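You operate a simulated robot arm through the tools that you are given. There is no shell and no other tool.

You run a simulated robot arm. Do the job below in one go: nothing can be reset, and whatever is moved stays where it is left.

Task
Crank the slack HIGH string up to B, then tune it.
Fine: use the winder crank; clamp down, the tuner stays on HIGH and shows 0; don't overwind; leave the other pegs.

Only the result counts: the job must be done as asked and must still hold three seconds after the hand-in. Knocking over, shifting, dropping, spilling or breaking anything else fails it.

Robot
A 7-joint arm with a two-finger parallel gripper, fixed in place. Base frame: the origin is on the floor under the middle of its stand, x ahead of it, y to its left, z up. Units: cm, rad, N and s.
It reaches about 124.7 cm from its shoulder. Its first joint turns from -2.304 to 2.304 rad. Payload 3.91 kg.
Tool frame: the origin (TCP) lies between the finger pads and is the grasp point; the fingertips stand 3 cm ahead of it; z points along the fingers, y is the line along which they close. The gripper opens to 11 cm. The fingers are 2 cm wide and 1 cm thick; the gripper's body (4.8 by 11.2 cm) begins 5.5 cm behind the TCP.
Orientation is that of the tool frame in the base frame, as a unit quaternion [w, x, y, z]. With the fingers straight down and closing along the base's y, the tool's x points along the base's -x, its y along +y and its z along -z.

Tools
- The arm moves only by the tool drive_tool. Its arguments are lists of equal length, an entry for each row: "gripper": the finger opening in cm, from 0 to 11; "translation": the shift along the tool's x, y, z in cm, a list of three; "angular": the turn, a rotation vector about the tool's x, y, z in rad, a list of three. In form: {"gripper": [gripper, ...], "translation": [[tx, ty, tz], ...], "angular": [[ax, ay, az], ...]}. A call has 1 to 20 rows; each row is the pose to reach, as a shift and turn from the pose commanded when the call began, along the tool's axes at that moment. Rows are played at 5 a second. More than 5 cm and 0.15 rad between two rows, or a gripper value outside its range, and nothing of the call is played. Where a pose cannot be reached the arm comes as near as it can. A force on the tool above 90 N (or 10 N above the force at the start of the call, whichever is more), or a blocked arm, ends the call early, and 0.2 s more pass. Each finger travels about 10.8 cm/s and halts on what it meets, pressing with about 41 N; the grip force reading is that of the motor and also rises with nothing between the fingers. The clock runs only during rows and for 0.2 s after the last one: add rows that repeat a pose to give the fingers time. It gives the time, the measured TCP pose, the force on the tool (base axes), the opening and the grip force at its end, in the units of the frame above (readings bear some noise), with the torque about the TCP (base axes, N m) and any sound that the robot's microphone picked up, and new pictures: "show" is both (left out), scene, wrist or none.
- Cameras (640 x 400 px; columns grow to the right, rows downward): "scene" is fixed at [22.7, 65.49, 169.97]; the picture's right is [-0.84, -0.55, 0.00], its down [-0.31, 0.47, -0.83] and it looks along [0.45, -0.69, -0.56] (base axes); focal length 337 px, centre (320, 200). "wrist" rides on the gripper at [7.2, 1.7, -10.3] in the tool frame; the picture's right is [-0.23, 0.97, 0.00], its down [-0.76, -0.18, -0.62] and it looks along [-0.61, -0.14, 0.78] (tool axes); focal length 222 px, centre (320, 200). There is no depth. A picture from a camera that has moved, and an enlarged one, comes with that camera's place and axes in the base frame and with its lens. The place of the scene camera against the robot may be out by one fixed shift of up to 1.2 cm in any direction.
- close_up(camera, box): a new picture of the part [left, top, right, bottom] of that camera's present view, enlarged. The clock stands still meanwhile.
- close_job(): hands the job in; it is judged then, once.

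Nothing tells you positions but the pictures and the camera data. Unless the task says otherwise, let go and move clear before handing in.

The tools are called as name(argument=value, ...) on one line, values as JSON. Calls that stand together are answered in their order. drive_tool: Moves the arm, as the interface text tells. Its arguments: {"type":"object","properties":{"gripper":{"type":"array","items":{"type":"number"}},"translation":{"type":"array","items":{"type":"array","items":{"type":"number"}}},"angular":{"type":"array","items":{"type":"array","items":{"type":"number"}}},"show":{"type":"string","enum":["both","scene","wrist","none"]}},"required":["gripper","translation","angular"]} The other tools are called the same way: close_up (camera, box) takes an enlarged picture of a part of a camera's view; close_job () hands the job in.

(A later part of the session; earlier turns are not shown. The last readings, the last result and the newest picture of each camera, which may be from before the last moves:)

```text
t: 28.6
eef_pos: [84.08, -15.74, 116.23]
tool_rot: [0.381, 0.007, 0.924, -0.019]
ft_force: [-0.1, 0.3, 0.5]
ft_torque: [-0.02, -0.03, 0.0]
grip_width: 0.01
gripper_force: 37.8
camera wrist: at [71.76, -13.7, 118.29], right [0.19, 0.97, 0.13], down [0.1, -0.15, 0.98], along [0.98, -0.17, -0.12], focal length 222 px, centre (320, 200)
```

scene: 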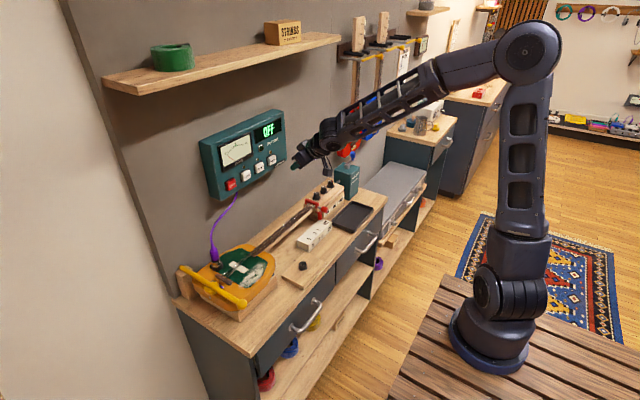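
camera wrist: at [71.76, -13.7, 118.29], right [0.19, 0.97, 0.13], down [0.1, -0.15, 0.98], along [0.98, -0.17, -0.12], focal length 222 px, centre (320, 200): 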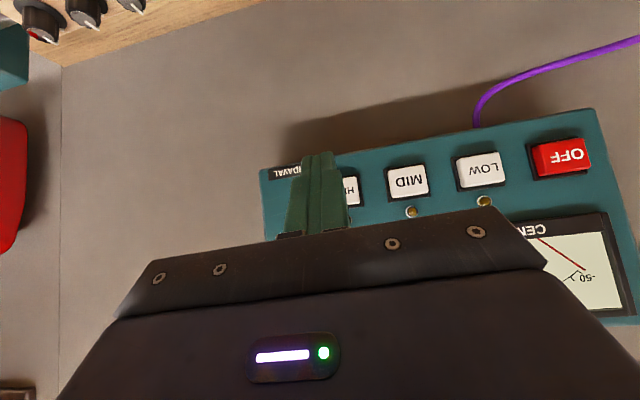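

HIGH comes out at about (95.0, -15.4, 114.9). I'll go forward along x slowly and watch the force.

drive_tool(gripper=[0, 0, 0, 0, 0, 0, 0], translation=[[-1.42, 0.55, 1.4], [-2.83, 0.6, 2.8], [-4.25, 0.66, 4.2], [-4.96, 0.69, 4.91], [-5.31, 0.7, 5.26], [-5.66, 0.72, 5.61], [-5.66, 0.72, 5.61]], angular=[[0, 0, 0], [0, 0, 0], [0, 0, 0], [0, 0, 0], [0, 0, 0], [0, 0, 0], [0, 0, 0]], show="both")

```text
t: 30.2
eef_pos: [92.03, -15.07, 116.08]
tool_rot: [0.38, 0.008, 0.925, -0.019]
ft_force: [-3.7, 0.2, -1.2]
ft_torque: [-0.01, 0.08, -0.01]
grip_width: 0.0
gripper_force: 37.7
heard: click
camera wrist: at [79.7, -13.09, 118.2], right [0.19, 0.97, 0.13], down [0.1, -0.15, 0.98], along [0.98, -0.17, -0.12], focal length 222 px, centre (320, 200)
```

scene: 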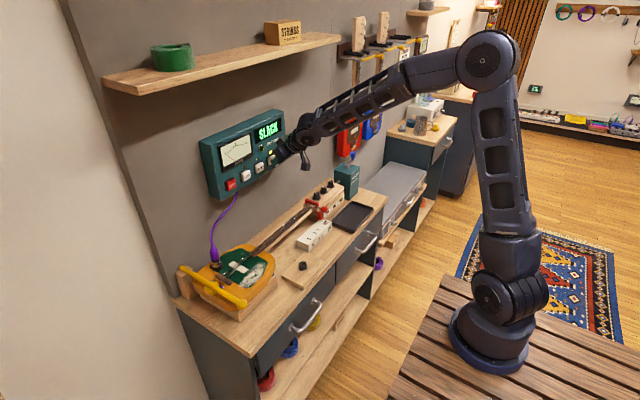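
wrist: 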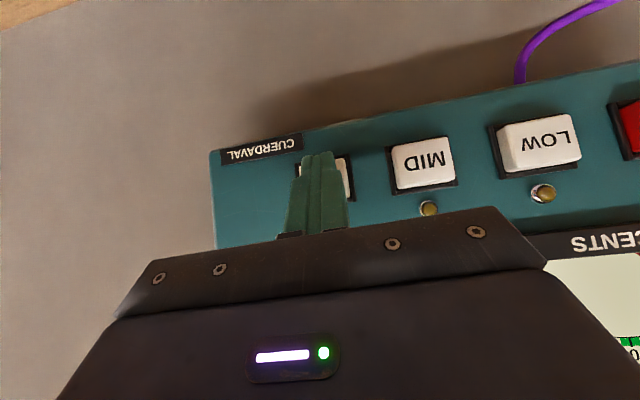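

A click was heard and the display now reads SLACK, so HIGH is selected. I'll back away and move toward the winder.

drive_tool(gripper=[0, 0, 0, 0, 0, 0, 0, 0], translation=[[1.42, -0.05, -1.4], [2.83, -0.1, -2.8], [4.96, -0.2, -4.91], [7.1, -0.3, -7.0], [9.2, -0.4, -9.1], [11.3, -0.5, -11.2], [12.7, -0.5, -12.7], [12.7, -0.5, -12.7]], angular=[[0, 0, 0], [0, 0, 0], [0, 0, 0], [0, 0, 0], [0, 0, 0], [0, 0, 0], [0, 0, 0], [0, 0, 0]], show="both")

close_up(camera="scene", box=[190, 95, 310, 205])

```text
t: 32.0
eef_pos: [74.21, -15.03, 116.1]
tool_rot: [0.381, 0.007, 0.924, -0.018]
ft_force: [-0.1, -0.2, -0.5]
ft_torque: [0.03, -0.02, 0.03]
grip_width: 0.0
gripper_force: 37.6
camera wrist: at [61.7, -13.1, 118.3], right [0.19, 0.97, 0.13], down [0.1, -0.15, 0.98], along [0.98, -0.17, -0.12], focal length 222 px, centre (320, 200)
```

scene: 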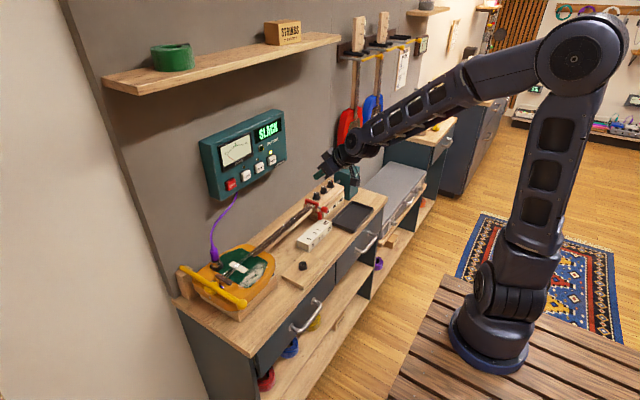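
wrist: 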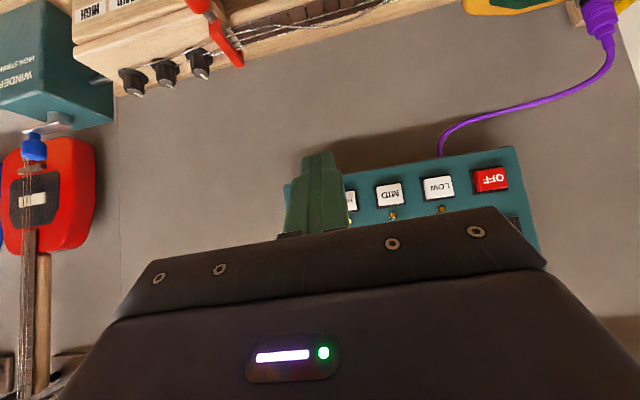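

```text
3.64 times, centred on (250, 150) of scene
camera zoom: at [22.7, 65.49, 169.97], right [-0.84, -0.55, 0.0], down [-0.31, 0.47, -0.83], along [0.45, -0.69, -0.56], focal length 1225 px, centre (574, 382)
```

zoom: 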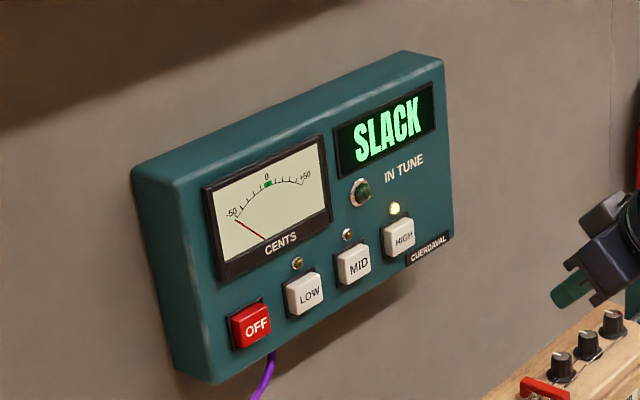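

HIGH is lit. Now I'll look closely at the winder and headstock.

close_up(camera="scene", box=[310, 140, 400, 220])

close_up(camera="wrist", box=[0, 0, 250, 200])

```text
5.00 times, centred on (355, 180) of scene
camera zoom: at [22.7, 65.49, 169.97], right [-0.84, -0.55, 0.0], down [-0.31, 0.47, -0.83], along [0.45, -0.69, -0.56], focal length 1684 px, centre (145, 300)
```

zoom: 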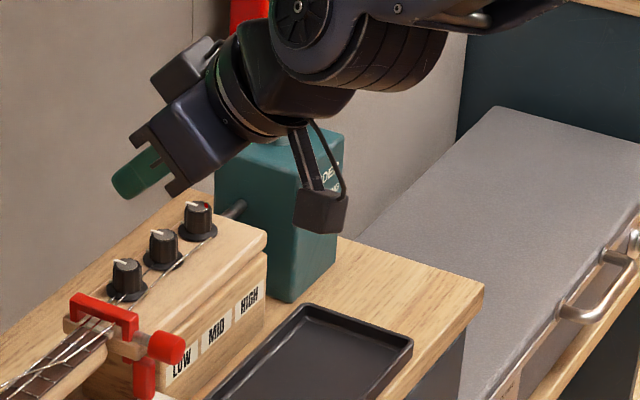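

```text
2.00 times, centred on (125, 100) of wrist
camera zoom: at [61.7, -13.1, 118.3], right [0.19, 0.97, 0.13], down [0.1, -0.15, 0.98], along [0.98, -0.17, -0.12], focal length 444 px, centre (710, 400)
```

zoom: 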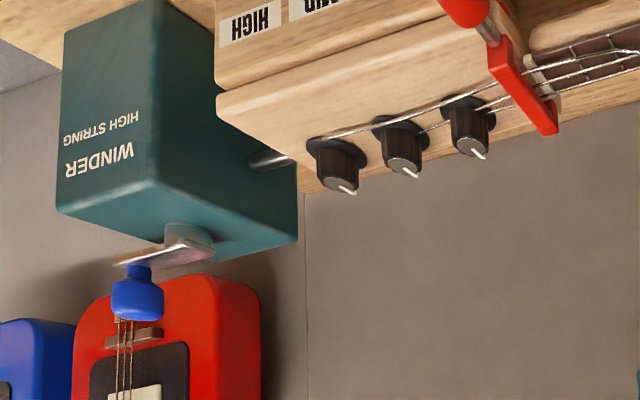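

drive_tool(gripper=[0, 1, 2, 3, 4, 5, 6, 6, 6], translation=[[-0.5, -4.4, 0], [-1, -8.8, 0], [-1.6, -13.2, 0], [-2.1, -17.6, 0], [-2.6, -22, 0], [-3.1, -26.4, 0], [-3.7, -30.8, 0], [-4.18, -35, 0], [-4.18, -35, 0]], angular=[[-0.005, 0.098, -0.002], [-0.01, 0.196, -0.004], [-0.015, 0.293, -0.005], [-0.02, 0.391, -0.007], [-0.025, 0.489, -0.009], [-0.03, 0.587, -0.011], [-0.034, 0.684, -0.012], [-0.039, 0.782, -0.014], [-0.039, 0.782, -0.014]], show="both")

close_up(camera="wrist", box=[220, 80, 400, 220])

close_up(camera="scene", box=[320, 130, 400, 220])

```text
t: 34.0
eef_pos: [76.15, -50.22, 120.05]
tool_rot: [-0.001, -0.001, 1.0, 0.001]
ft_force: [-0.7, -0.2, -0.2]
ft_torque: [0.0, -0.03, 0.02]
grip_width: 5.99
gripper_force: 0.1
camera wrist: at [68.9, -48.55, 130.42], right [0.23, 0.97, 0.0], down [0.76, -0.18, 0.62], along [0.61, -0.14, -0.78], focal length 222 px, centre (320, 200)
```

scene: 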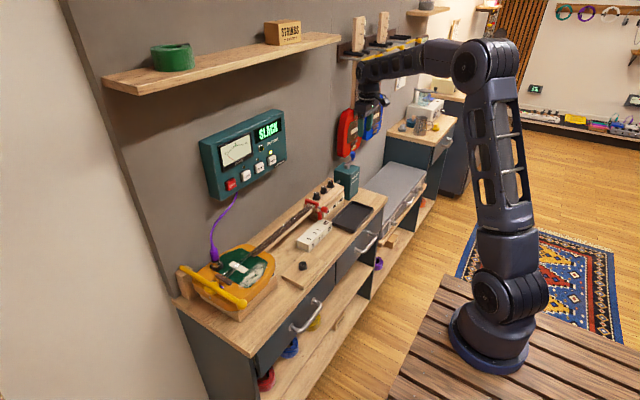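
wrist: 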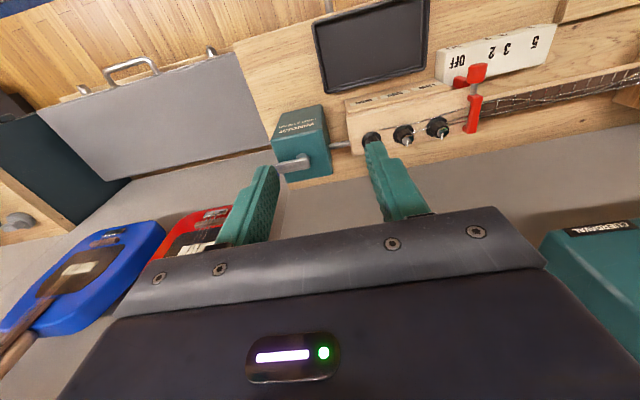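

```text
2.86 times, centred on (310, 150) of wrist
camera zoom: at [68.9, -48.55, 130.42], right [0.23, 0.97, 0.0], down [0.76, -0.18, 0.62], along [0.61, -0.14, -0.78], focal length 635 px, centre (349, 343)
```

zoom: 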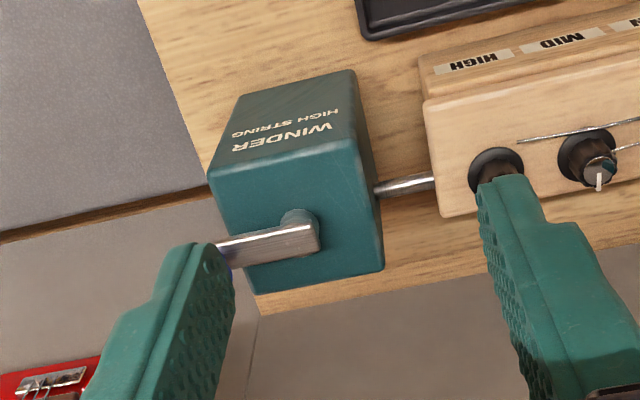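

```text
4.44 times, centred on (360, 175) of scene
camera zoom: at [22.7, 65.49, 169.97], right [-0.84, -0.55, 0.0], down [-0.31, 0.47, -0.83], along [0.45, -0.69, -0.56], focal length 1497 px, centre (142, 311)
```

zoom: 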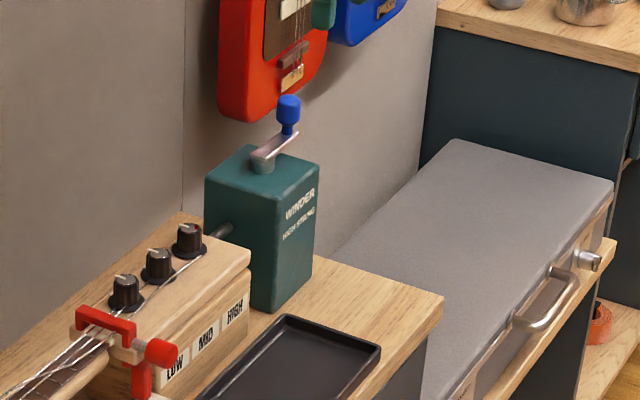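

The crank arm points toward -y, and the blue knob at its end is hidden behind a finger. I'll shift over and open up to see it.

drive_tool(gripper=[9, 11, 11, 11], translation=[[-1, -5, 0], [-1, -10, 0], [-1, -10, 0], [-1, -10, 0]], angular=[[0, 0, 0], [0, 0, 0], [0, 0, 0], [0, 0, 0]], show="wrist")

close_up(camera="wrist", box=[240, 80, 420, 220])

```text
refused: row 1 steps farther than a row can; nothing moved
```

```text
2.86 times, centred on (330, 150) of wrist
camera zoom: at [68.9, -48.55, 130.42], right [0.23, 0.97, 0.0], down [0.76, -0.18, 0.62], along [0.61, -0.14, -0.78], focal length 635 px, centre (291, 343)
```

zoom: 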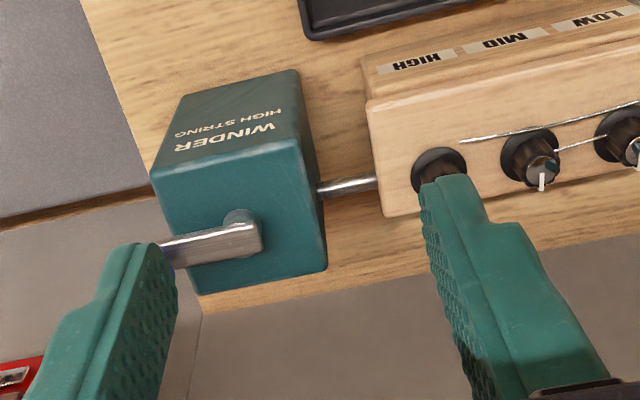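

drive_tool(gripper=[9, 11, 11, 11], translation=[[-0.5, -4, 0], [-1, -8, 0], [-1, -10, 0], [-1, -10, 0]], angular=[[0, 0, 0], [0, 0, 0], [0, 0, 0], [0, 0, 0]], show="wrist")

close_up(camera="wrist", box=[240, 80, 420, 220])

```text
t: 35.0
eef_pos: [77.11, -60.24, 120.14]
tool_rot: [0.0, 0.001, 1.0, 0.001]
ft_force: [0.1, 0.2, 0.9]
ft_torque: [-0.02, 0.01, 0.01]
grip_width: 11.0
gripper_force: 0.1
camera wrist: at [69.91, -58.55, 130.4], right [0.23, 0.97, 0.0], down [0.76, -0.18, 0.62], along [0.61, -0.14, -0.78], focal length 222 px, centre (320, 200)
```

wrist: 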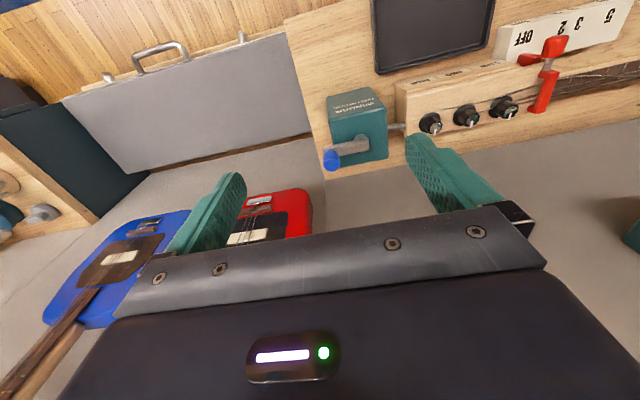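

```text
2.86 times, centred on (330, 150) of wrist
camera zoom: at [69.91, -58.55, 130.4], right [0.23, 0.97, 0.0], down [0.76, -0.18, 0.62], along [0.61, -0.14, -0.78], focal length 635 px, centre (291, 343)
```

zoom: 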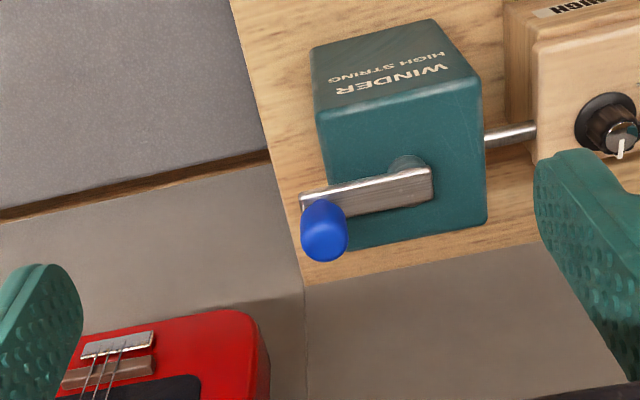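

The crank pivot is at about (86.25, -55.4) and the knob is at about (86, -60.5, 101), giving a radius near 5.1 cm. I'll move above the knob and check the alignment.

drive_tool(gripper=[10, 9, 8, 7, 6, 6], translation=[[-3, -0.25, 3], [-6, -0.25, 6], [-8.9, -0.25, 8], [-8.9, -0.25, 10], [-8.9, -0.25, 11], [-8.9, -0.25, 11]], angular=[[0, 0, 0], [0, 0, 0], [0, 0, 0], [0, 0, 0], [0, 0, 0], [0, 0, 0]], show="both")

close_up(camera="wrist", box=[200, 80, 440, 240])

close_up(camera="scene", box=[310, 110, 400, 200])

```text
t: 36.4
eef_pos: [85.96, -60.43, 109.12]
tool_rot: [0.0, 0.002, 1.0, 0.001]
ft_force: [0.1, 0.7, 0.1]
ft_torque: [0.03, 0.01, 0.0]
grip_width: 6.03
gripper_force: 0.1
camera wrist: at [78.77, -58.68, 119.36], right [0.23, 0.97, 0.0], down [0.76, -0.18, 0.62], along [0.61, -0.14, -0.78], focal length 222 px, centre (320, 200)
```

scene: 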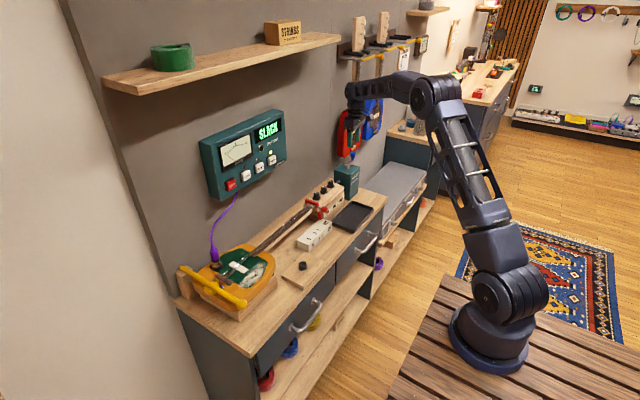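
wrist: 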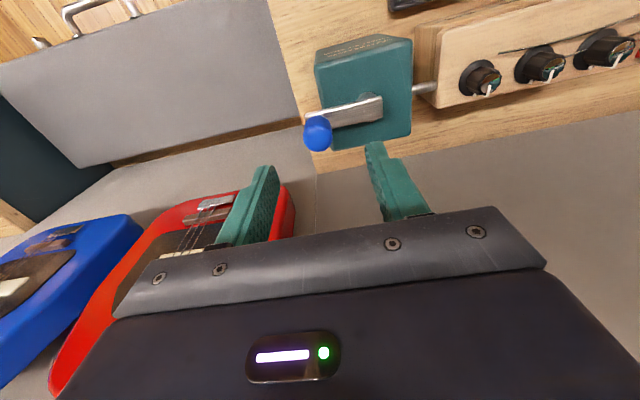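

```text
2.50 times, centred on (320, 160) of wrist
camera zoom: at [78.77, -58.68, 119.36], right [0.23, 0.97, 0.0], down [0.76, -0.18, 0.62], along [0.61, -0.14, -0.78], focal length 555 px, centre (320, 300)
```

zoom: 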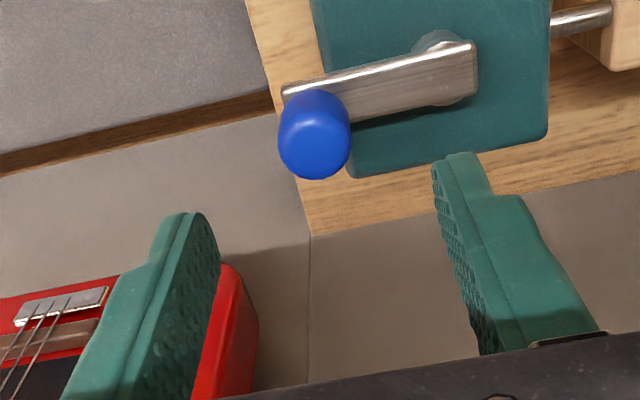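

```text
4.44 times, centred on (355, 155) of scene
camera zoom: at [22.7, 65.49, 169.97], right [-0.84, -0.55, 0.0], down [-0.31, 0.47, -0.83], along [0.45, -0.69, -0.56], focal length 1497 px, centre (164, 400)
```

zoom: 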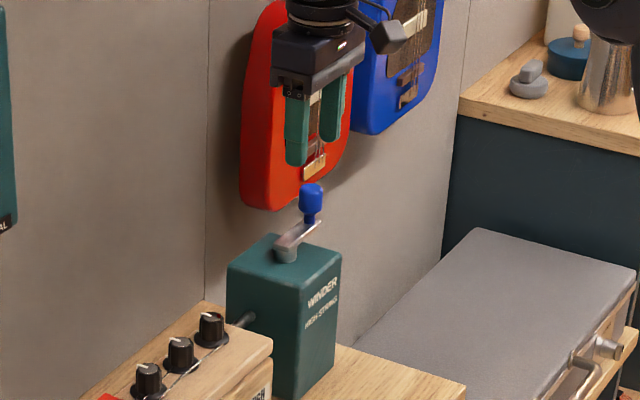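

drive_tool(gripper=[6, 6, 6, 6, 4, 2, 1, 1], translation=[[-0.2, -0.15, 2.5], [-0.2, -0.15, 5], [-0.2, -0.15, 7], [-0.2, -0.15, 7.8], [-0.2, -0.15, 7.8], [-0.2, -0.15, 7.8], [-0.2, -0.15, 7.8], [-0.2, -0.15, 7.8]], angular=[[0, 0, 0], [0, 0, 0], [0, 0, 0], [0, 0, 0], [0, 0, 0], [0, 0, 0], [0, 0, 0], [0, 0, 0]], show="both")

close_up(camera="wrist", box=[200, 80, 440, 240])

close_up(camera="scene", box=[310, 110, 400, 200])

```text
t: 38.2
eef_pos: [86.18, -60.5, 101.25]
tool_rot: [0.0, 0.0, 1.0, 0.001]
ft_force: [-1.1, 5.5, -3.7]
ft_torque: [-0.47, -0.61, 0.04]
grip_width: 2.47
gripper_force: 45.0
camera wrist: at [78.93, -58.87, 111.62], right [0.23, 0.97, 0.0], down [0.76, -0.18, 0.62], along [0.61, -0.14, -0.78], focal length 222 px, centre (320, 200)
```

scene: 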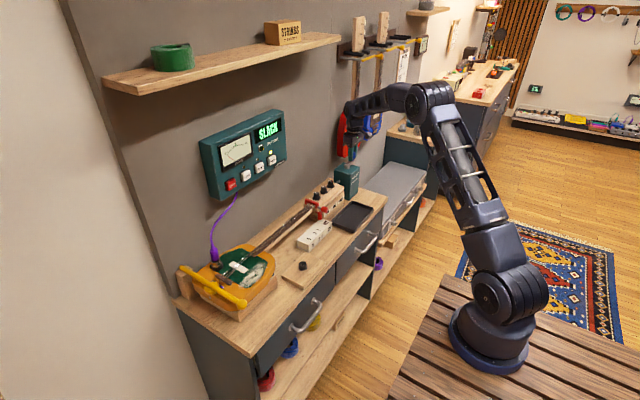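
wrist: 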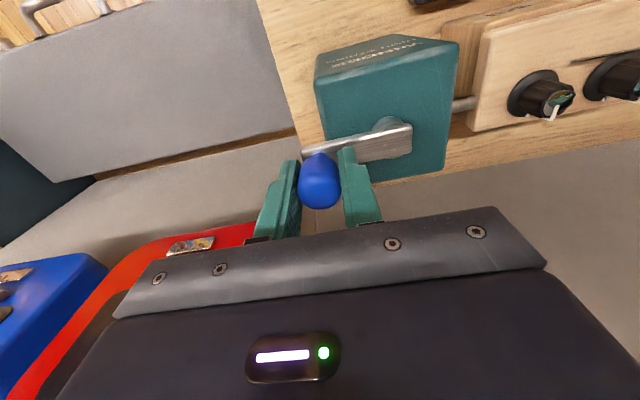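

```text
2.50 times, centred on (320, 160) of wrist
camera zoom: at [78.93, -58.87, 111.62], right [0.23, 0.97, 0.0], down [0.76, -0.18, 0.62], along [0.61, -0.14, -0.78], focal length 555 px, centre (320, 300)
```

zoom: 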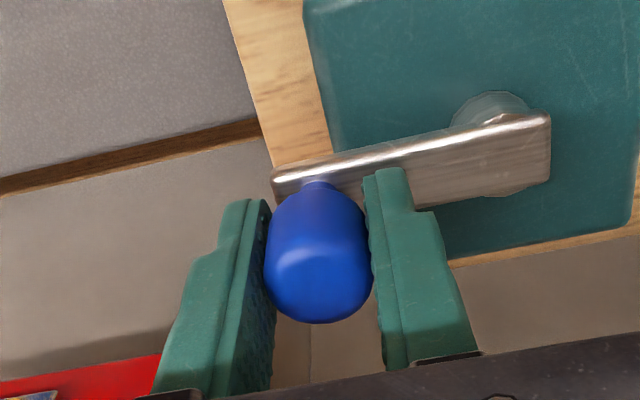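

```text
4.44 times, centred on (355, 155) of scene
camera zoom: at [22.7, 65.49, 169.97], right [-0.84, -0.55, 0.0], down [-0.31, 0.47, -0.83], along [0.45, -0.69, -0.56], focal length 1497 px, centre (164, 400)
```

zoom: 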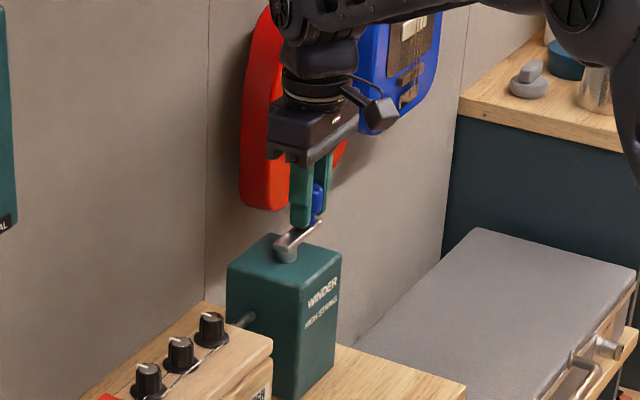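

I have the knob, at 2.47 cm. First I'll test the crank with a small clockwise turn and watch the force and the tuner.

drive_tool(gripper=[1, 1, 1, 1, 1], translation=[[0.44, 0.08, 0], [0.88, 0.14, 0], [1.31, 0.23, 0], [1.73, 0.36, 0], [1.73, 0.36, 0]], angular=[[0, 0, 0], [0, 0, 0], [0, 0, 0], [0, 0, 0], [0, 0, 0]], show="both")

close_up(camera="wrist", box=[200, 80, 440, 240])

close_up(camera="scene", box=[190, 95, 310, 205])

```text
t: 39.4
eef_pos: [84.33, -60.35, 101.4]
tool_rot: [0.0, 0.001, 1.0, 0.0]
ft_force: [-3.9, -8.3, 1.6]
ft_torque: [-0.12, 0.58, 0.02]
grip_width: 2.37
gripper_force: 45.3
camera wrist: at [77.14, -58.64, 111.62], right [0.23, 0.97, 0.0], down [0.76, -0.18, 0.62], along [0.61, -0.14, -0.78], focal length 222 px, centre (320, 200)
```

scene: 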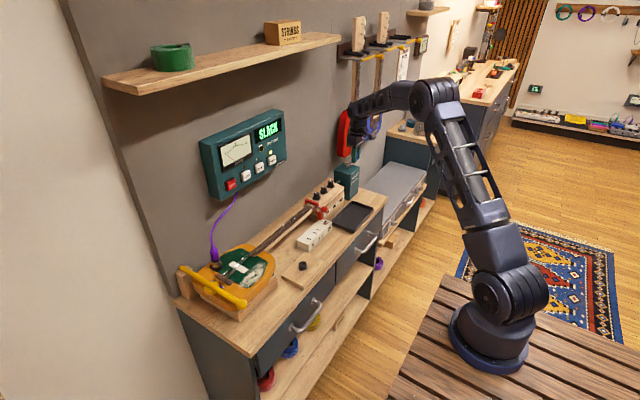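
wrist: 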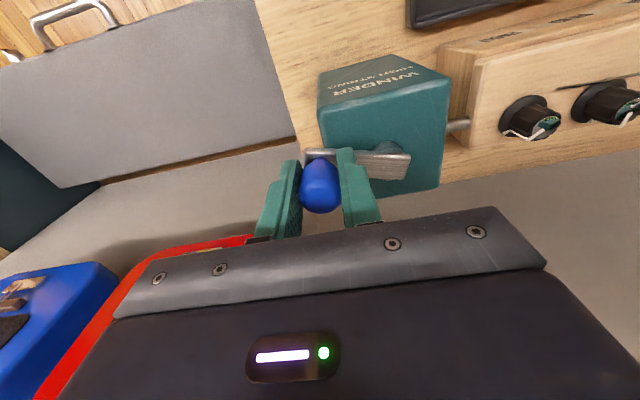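

```text
2.50 times, centred on (320, 160) of wrist
camera zoom: at [77.14, -58.64, 111.62], right [0.23, 0.97, 0.0], down [0.76, -0.18, 0.62], along [0.61, -0.14, -0.78], focal length 555 px, centre (320, 300)
```

zoom: 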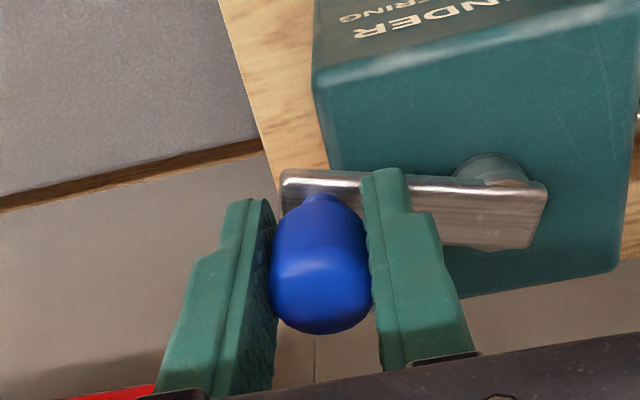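

```text
3.64 times, centred on (250, 150) of scene
camera zoom: at [22.7, 65.49, 169.97], right [-0.84, -0.55, 0.0], down [-0.31, 0.47, -0.83], along [0.45, -0.69, -0.56], focal length 1225 px, centre (574, 382)
```

zoom: 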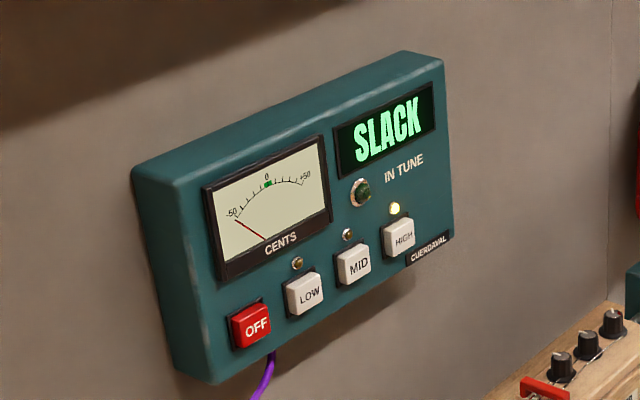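

The crank turns clockwise with little force. I'll keep turning in small arcs and use the forces to refine the pivot.

drive_tool(gripper=[1, 1, 1, 1, 1, 1], translation=[[0.35, 0.03, 0], [0.71, 0.11, 0], [1.51, 0.48, 0], [2.24, 0.99, 0], [2.86, 1.61, 0], [2.86, 1.61, 0]], angular=[[0, 0, 0], [0, 0, 0], [0, 0, 0], [0, 0, 0], [0, 0, 0], [0, 0, 0]], show="none")

```text
t: 40.8
eef_pos: [81.51, -58.58, 101.24]
tool_rot: [-0.001, 0.0, 1.0, 0.001]
ft_force: [-14.9, -3.3, 3.9]
ft_torque: [-0.22, 0.97, 0.39]
grip_width: 2.38
gripper_force: 44.7
```

drive_tool(gripper=[1, 1, 1, 1, 1, 1, 1], translation=[[0.59, 0.24, 0], [0.83, 0.62, 0], [1.2, 1.43, 0], [1.43, 2.28, 0], [1.51, 3.17, 0], [1.43, 4.06, 0], [1.43, 4.06, 0]], angular=[[0, 0, 0], [0, 0, 0], [0, 0, 0], [0, 0, 0], [0, 0, 0], [0, 0, 0], [0, 0, 0]], show="both")

close_up(camera="wrist", box=[200, 80, 440, 240])

close_up(camera="scene", box=[190, 95, 310, 205])

close_up(camera="scene", box=[220, 160, 370, 280])

```text
t: 42.4
eef_pos: [80.0, -54.59, 101.34]
tool_rot: [-0.001, 0.001, 1.0, 0.001]
ft_force: [-16.4, -6.6, 6.3]
ft_torque: [-0.3, 0.38, -0.54]
grip_width: 2.44
gripper_force: 44.9
camera wrist: at [72.77, -52.91, 111.59], right [0.23, 0.97, 0.0], down [0.76, -0.18, 0.62], along [0.61, -0.14, -0.78], focal length 222 px, centre (320, 200)
```

scene: 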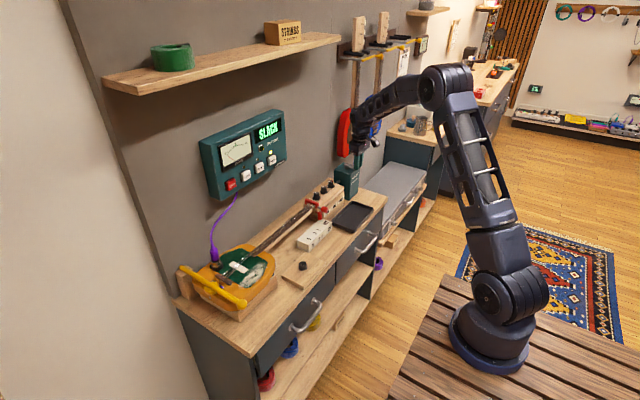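
wrist: 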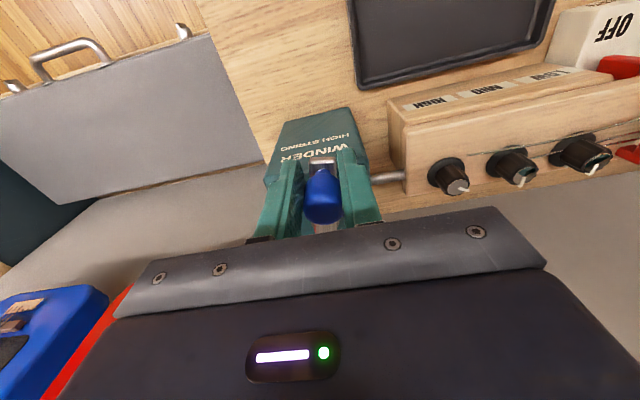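

```text
2.50 times, centred on (320, 160) of wrist
camera zoom: at [72.77, -52.91, 111.59], right [0.23, 0.97, 0.0], down [0.76, -0.18, 0.62], along [0.61, -0.14, -0.78], focal length 555 px, centre (320, 300)
```

zoom: 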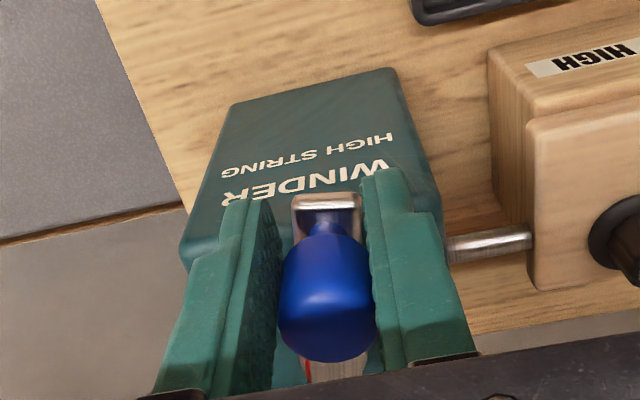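

```text
3.64 times, centred on (250, 150) of scene
camera zoom: at [22.7, 65.49, 169.97], right [-0.84, -0.55, 0.0], down [-0.31, 0.47, -0.83], along [0.45, -0.69, -0.56], focal length 1225 px, centre (574, 382)
```

zoom: 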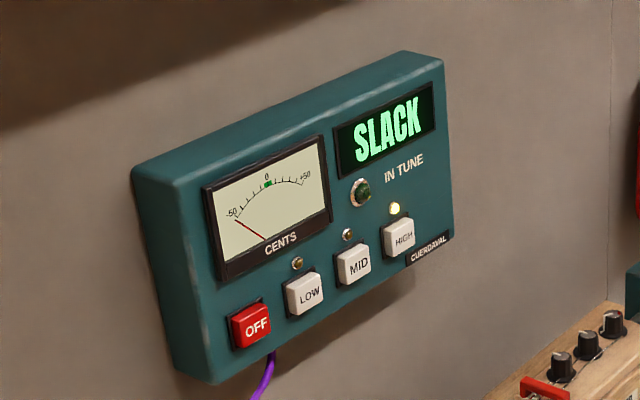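

```text
3.33 times, centred on (295, 220) of scene
camera zoom: at [22.7, 65.49, 169.97], right [-0.84, -0.55, 0.0], down [-0.31, 0.47, -0.83], along [0.45, -0.69, -0.56], focal length 1123 px, centre (403, 133)
```

zoom: 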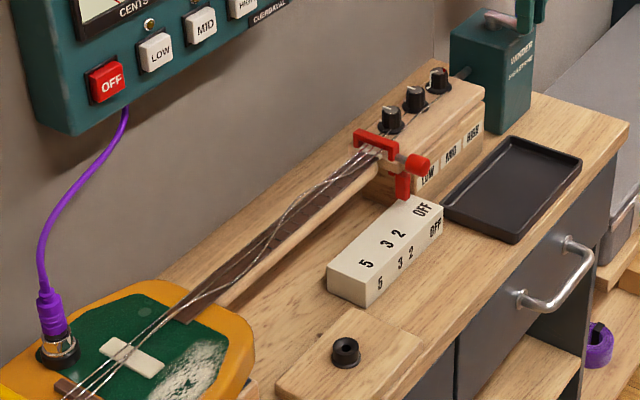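

close_up(camera="scene", box=[160, 200, 340, 320])

close_up(camera="scene", box=[260, 150, 400, 240])

```text
3.33 times, centred on (250, 260) of scene
camera zoom: at [22.7, 65.49, 169.97], right [-0.84, -0.55, 0.0], down [-0.31, 0.47, -0.83], along [0.45, -0.69, -0.56], focal length 1123 px, centre (553, 0)
```

zoom: 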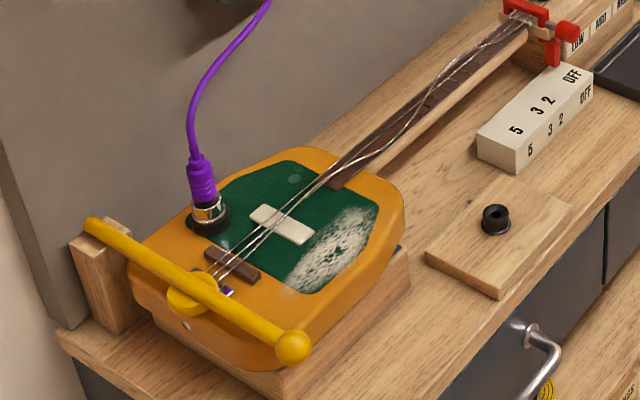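

```text
4.44 times, centred on (330, 195) of scene
camera zoom: at [22.7, 65.49, 169.97], right [-0.84, -0.55, 0.0], down [-0.31, 0.47, -0.83], along [0.45, -0.69, -0.56], focal length 1497 px, centre (276, 222)
```

zoom: 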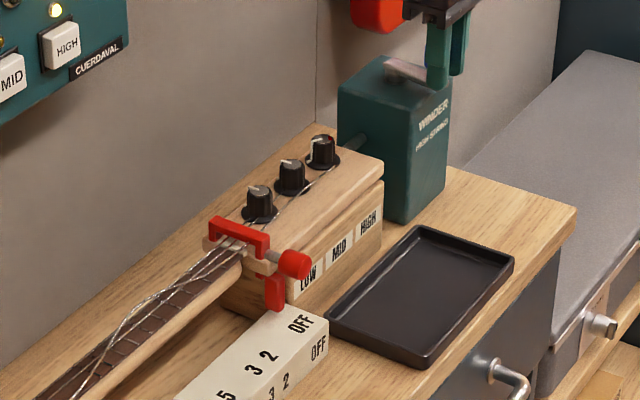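

drive_tool(gripper=[1, 1, 1, 1, 1, 1, 1, 1, 1, 1], translation=[[0.38, 0.15, 0], [0.25, 0.79, 0], [-0.07, 1.67, 0], [-0.54, 2.48, 0], [-1.14, 3.19, 0], [-1.85, 3.79, 0], [-2.66, 4.26, 0], [-3.54, 4.58, 0], [-4.45, 4.74, 0], [-4.45, 4.74, 0]], angular=[[0, 0, 0], [0, 0, 0], [0, 0, 0], [0, 0, 0], [0, 0, 0], [0, 0, 0], [0, 0, 0], [0, 0, 0], [0, 0, 0], [0, 0, 0]], show="both")

close_up(camera="wrist", box=[200, 80, 440, 240])

close_up(camera="scene", box=[190, 95, 310, 205])

close_up(camera="scene", box=[160, 200, 340, 320])

```text
t: 44.6
eef_pos: [84.62, -49.88, 101.24]
tool_rot: [0.0, 0.0, 1.0, 0.001]
ft_force: [-0.1, 0.7, 0.6]
ft_torque: [-0.01, -0.02, 0.0]
grip_width: 0.98
gripper_force: 0.1
camera wrist: at [77.45, -48.15, 111.64], right [0.23, 0.97, 0.0], down [0.76, -0.18, 0.62], along [0.61, -0.14, -0.78], focal length 222 px, centre (320, 200)
```

scene: 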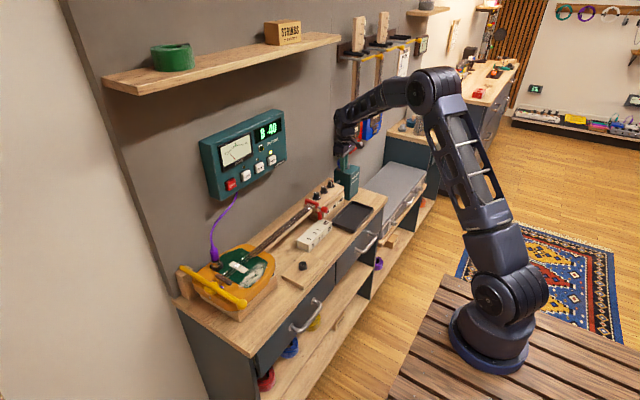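
wrist: 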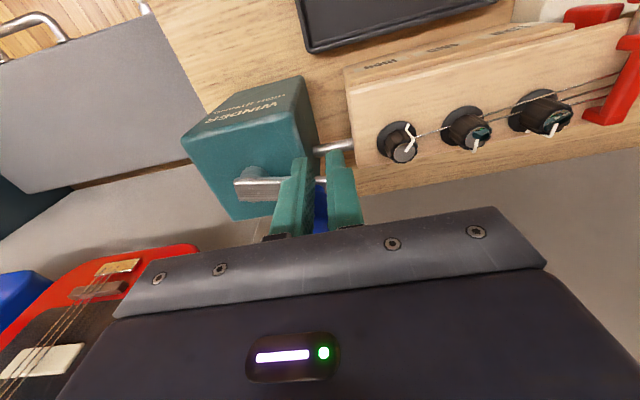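

```text
2.50 times, centred on (320, 160) of wrist
camera zoom: at [77.45, -48.15, 111.64], right [0.23, 0.97, 0.0], down [0.76, -0.18, 0.62], along [0.61, -0.14, -0.78], focal length 555 px, centre (320, 300)
```

zoom: 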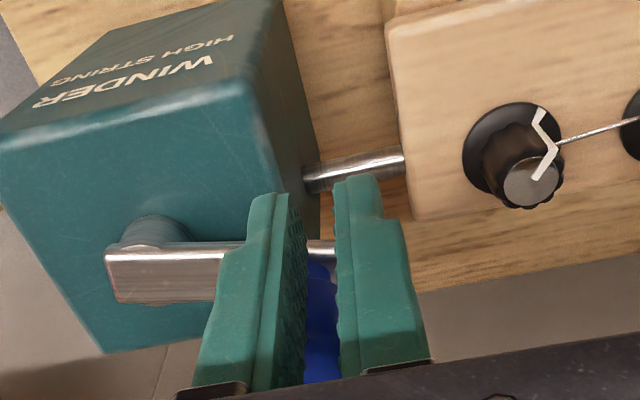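

```text
3.64 times, centred on (250, 150) of scene
camera zoom: at [22.7, 65.49, 169.97], right [-0.84, -0.55, 0.0], down [-0.31, 0.47, -0.83], along [0.45, -0.69, -0.56], focal length 1225 px, centre (574, 382)
```

zoom: 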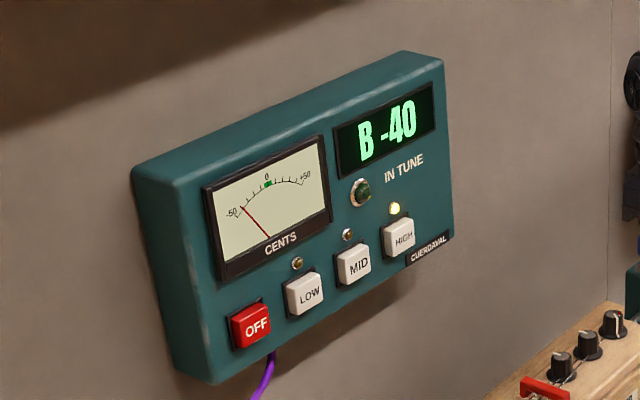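

```text
3.33 times, centred on (250, 260) of scene
camera zoom: at [22.7, 65.49, 169.97], right [-0.84, -0.55, 0.0], down [-0.31, 0.47, -0.83], along [0.45, -0.69, -0.56], focal length 1123 px, centre (553, 0)
```

zoom: 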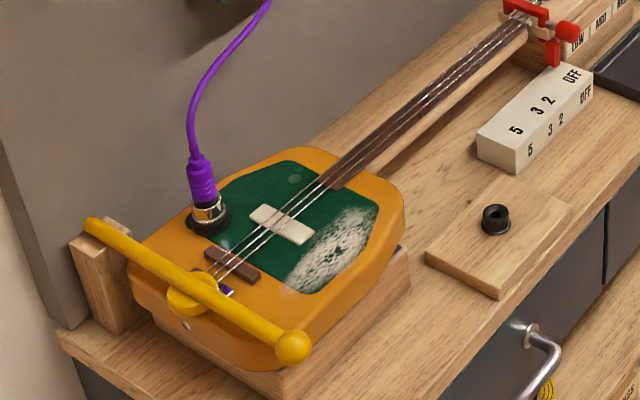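

The tuner now reads "B -40" and the string is taut. The knob slipped out of the fingers at the end, with the crank pointing +y. I'll back off gently without touching the crank and check that the reading holds.

drive_tool(gripper=[1, 1, 1, 1, 1, 1, 1], translation=[[1, 0, 0], [2, 0, 0], [3, 0, 0], [3, 0, -4], [3, 0, -8], [3, 0, -12], [3, 0, -12]], angular=[[0, 0, 0], [0, 0, 0], [0, 0, 0], [0, 0, 0], [0, 0, 0], [0, 0, 0], [0, 0, 0]], show="both")

close_up(camera="wrist", box=[220, 60, 460, 220])

close_up(camera="scene", box=[190, 95, 310, 205])

close_up(camera="scene", box=[290, 145, 380, 225])

```text
t: 46.2
eef_pos: [81.62, -49.84, 113.39]
tool_rot: [0.0, 0.0, 1.0, 0.002]
ft_force: [0.2, -0.6, 0.1]
ft_torque: [0.0, 0.0, 0.02]
grip_width: 1.01
gripper_force: 0.1
camera wrist: at [74.43, -48.12, 123.68], right [0.23, 0.97, 0.0], down [0.76, -0.18, 0.62], along [0.61, -0.14, -0.78], focal length 222 px, centre (320, 200)
```

scene: 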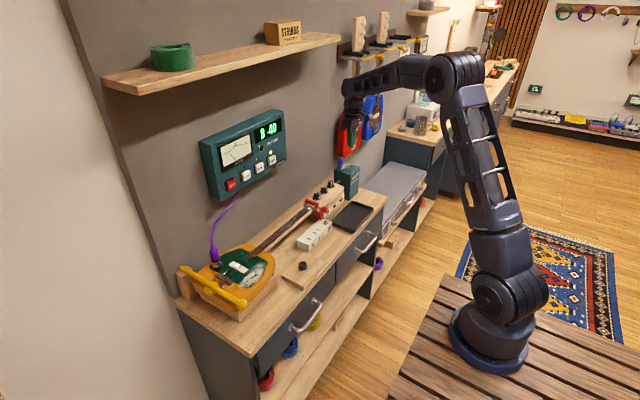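
wrist: 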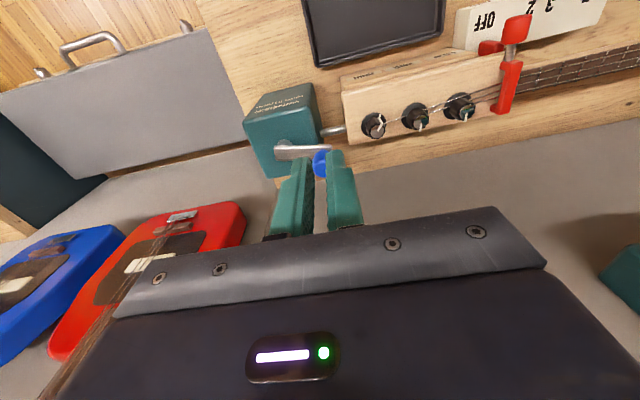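

```text
2.50 times, centred on (340, 140) of wrist
camera zoom: at [74.43, -48.12, 123.68], right [0.23, 0.97, 0.0], down [0.76, -0.18, 0.62], along [0.61, -0.14, -0.78], focal length 555 px, centre (270, 350)
```

zoom: 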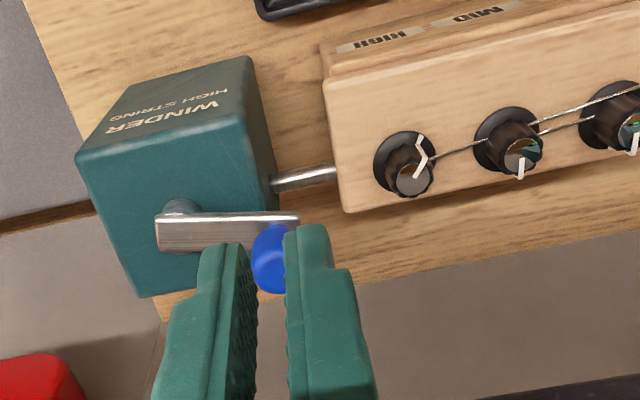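

```text
3.64 times, centred on (250, 150) of scene
camera zoom: at [22.7, 65.49, 169.97], right [-0.84, -0.55, 0.0], down [-0.31, 0.47, -0.83], along [0.45, -0.69, -0.56], focal length 1225 px, centre (574, 382)
```

zoom: 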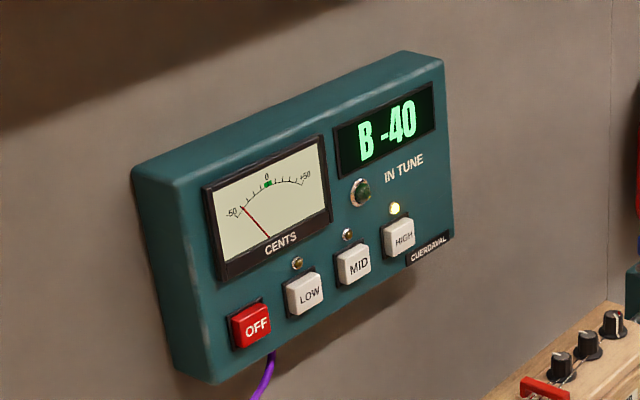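

```text
5.00 times, centred on (335, 185) of scene
camera zoom: at [22.7, 65.49, 169.97], right [-0.84, -0.55, 0.0], down [-0.31, 0.47, -0.83], along [0.45, -0.69, -0.56], focal length 1684 px, centre (245, 275)
```

zoom: 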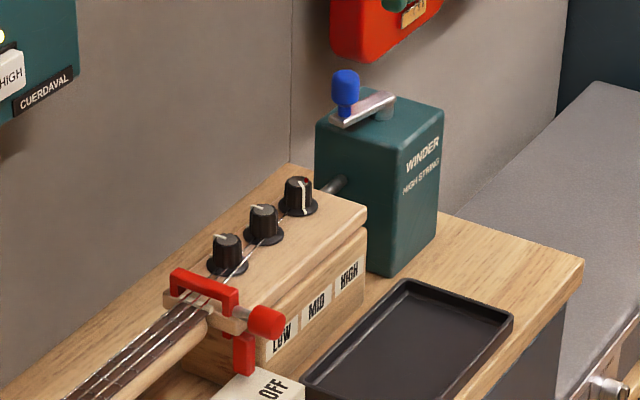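

The reading is stable at B -40. Now I fine-tune by nudging the crank knob clockwise, which is +x here, with closed fingertips. Pushing from one side only means letting go can't disturb it. I start by lowering beside the knob.

drive_tool(gripper=[0, 0, 0, 0, 0, 0, 0, 0], translation=[[0.5, -0.5, 4], [0.5, -0.5, 8], [0.5, -0.5, 11], [0.5, -0.5, 12], [-1, -0.5, 12], [-2, -0.5, 12], [-2.6, -0.5, 12], [-2.6, -0.5, 12]], angular=[[0, 0, 0], [0, 0, 0], [0, 0, 0], [0, 0, 0], [0, 0, 0], [0, 0, 0], [0, 0, 0], [0, 0, 0]], show="wrist")

close_up(camera="wrist", box=[200, 60, 440, 220])

close_up(camera="scene", box=[190, 95, 310, 205])

close_up(camera="scene", box=[290, 125, 380, 205])

```text
t: 48.0
eef_pos: [84.22, -50.25, 101.33]
tool_rot: [0.001, 0.0, 1.0, 0.001]
ft_force: [0.1, -0.2, 0.6]
ft_torque: [-0.03, 0.02, 0.01]
grip_width: 0.0
gripper_force: 37.7
camera wrist: at [77.01, -48.63, 111.63], right [0.23, 0.97, 0.0], down [0.76, -0.18, 0.62], along [0.61, -0.14, -0.78], focal length 222 px, centre (320, 200)
```

wrist: 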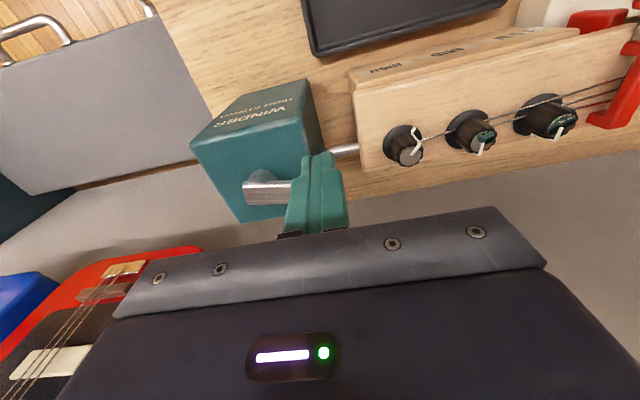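

```text
2.50 times, centred on (320, 140) of wrist
camera zoom: at [77.01, -48.63, 111.63], right [0.23, 0.97, 0.0], down [0.76, -0.18, 0.62], along [0.61, -0.14, -0.78], focal length 555 px, centre (320, 350)
```

zoom: 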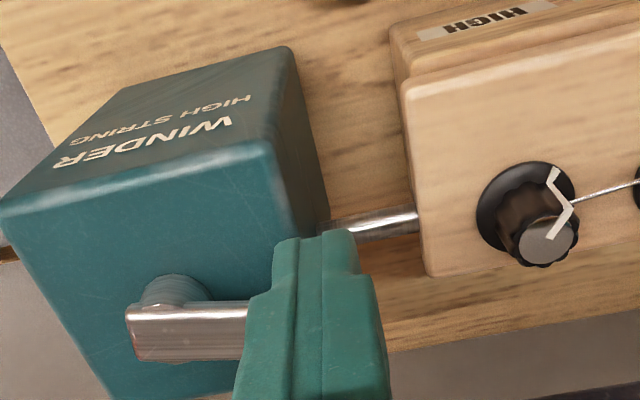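

```text
3.64 times, centred on (250, 150) of scene
camera zoom: at [22.7, 65.49, 169.97], right [-0.84, -0.55, 0.0], down [-0.31, 0.47, -0.83], along [0.45, -0.69, -0.56], focal length 1225 px, centre (574, 382)
```

zoom: 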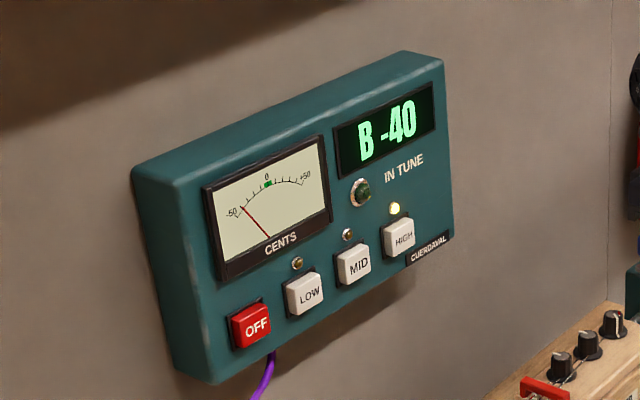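

```text
5.00 times, centred on (335, 165) of scene
camera zoom: at [22.7, 65.49, 169.97], right [-0.84, -0.55, 0.0], down [-0.31, 0.47, -0.83], along [0.45, -0.69, -0.56], focal length 1684 px, centre (245, 375)
```

zoom: 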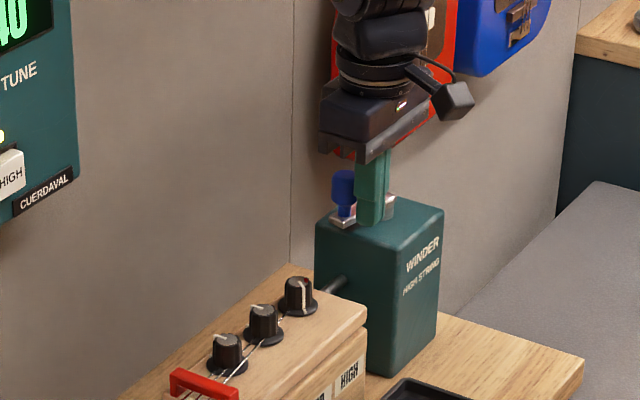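

drive_tool(gripper=[0, 0, 0, 0, 0], translation=[[-0.2, 0, 0], [-0.4, 0, 0], [-0.6, 0, 0], [-0.7, 0, 0], [-0.7, 0, 0]], angular=[[0, 0, 0], [0, 0, 0], [0, 0, 0], [0, 0, 0], [0, 0, 0]], show="none")

close_up(camera="scene", box=[190, 95, 310, 205])

```text
t: 49.2
eef_pos: [84.88, -50.21, 101.29]
tool_rot: [0.0, 0.001, 1.0, 0.001]
ft_force: [-1.2, -0.6, -0.6]
ft_torque: [-0.01, 0.01, -0.02]
grip_width: 0.0
gripper_force: 37.5
```

```text
3.64 times, centred on (250, 150) of scene
camera zoom: at [22.7, 65.49, 169.97], right [-0.84, -0.55, 0.0], down [-0.31, 0.47, -0.83], along [0.45, -0.69, -0.56], focal length 1225 px, centre (574, 382)
```

zoom: 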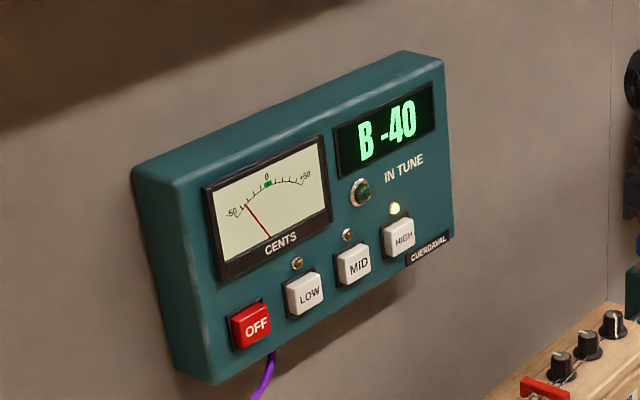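

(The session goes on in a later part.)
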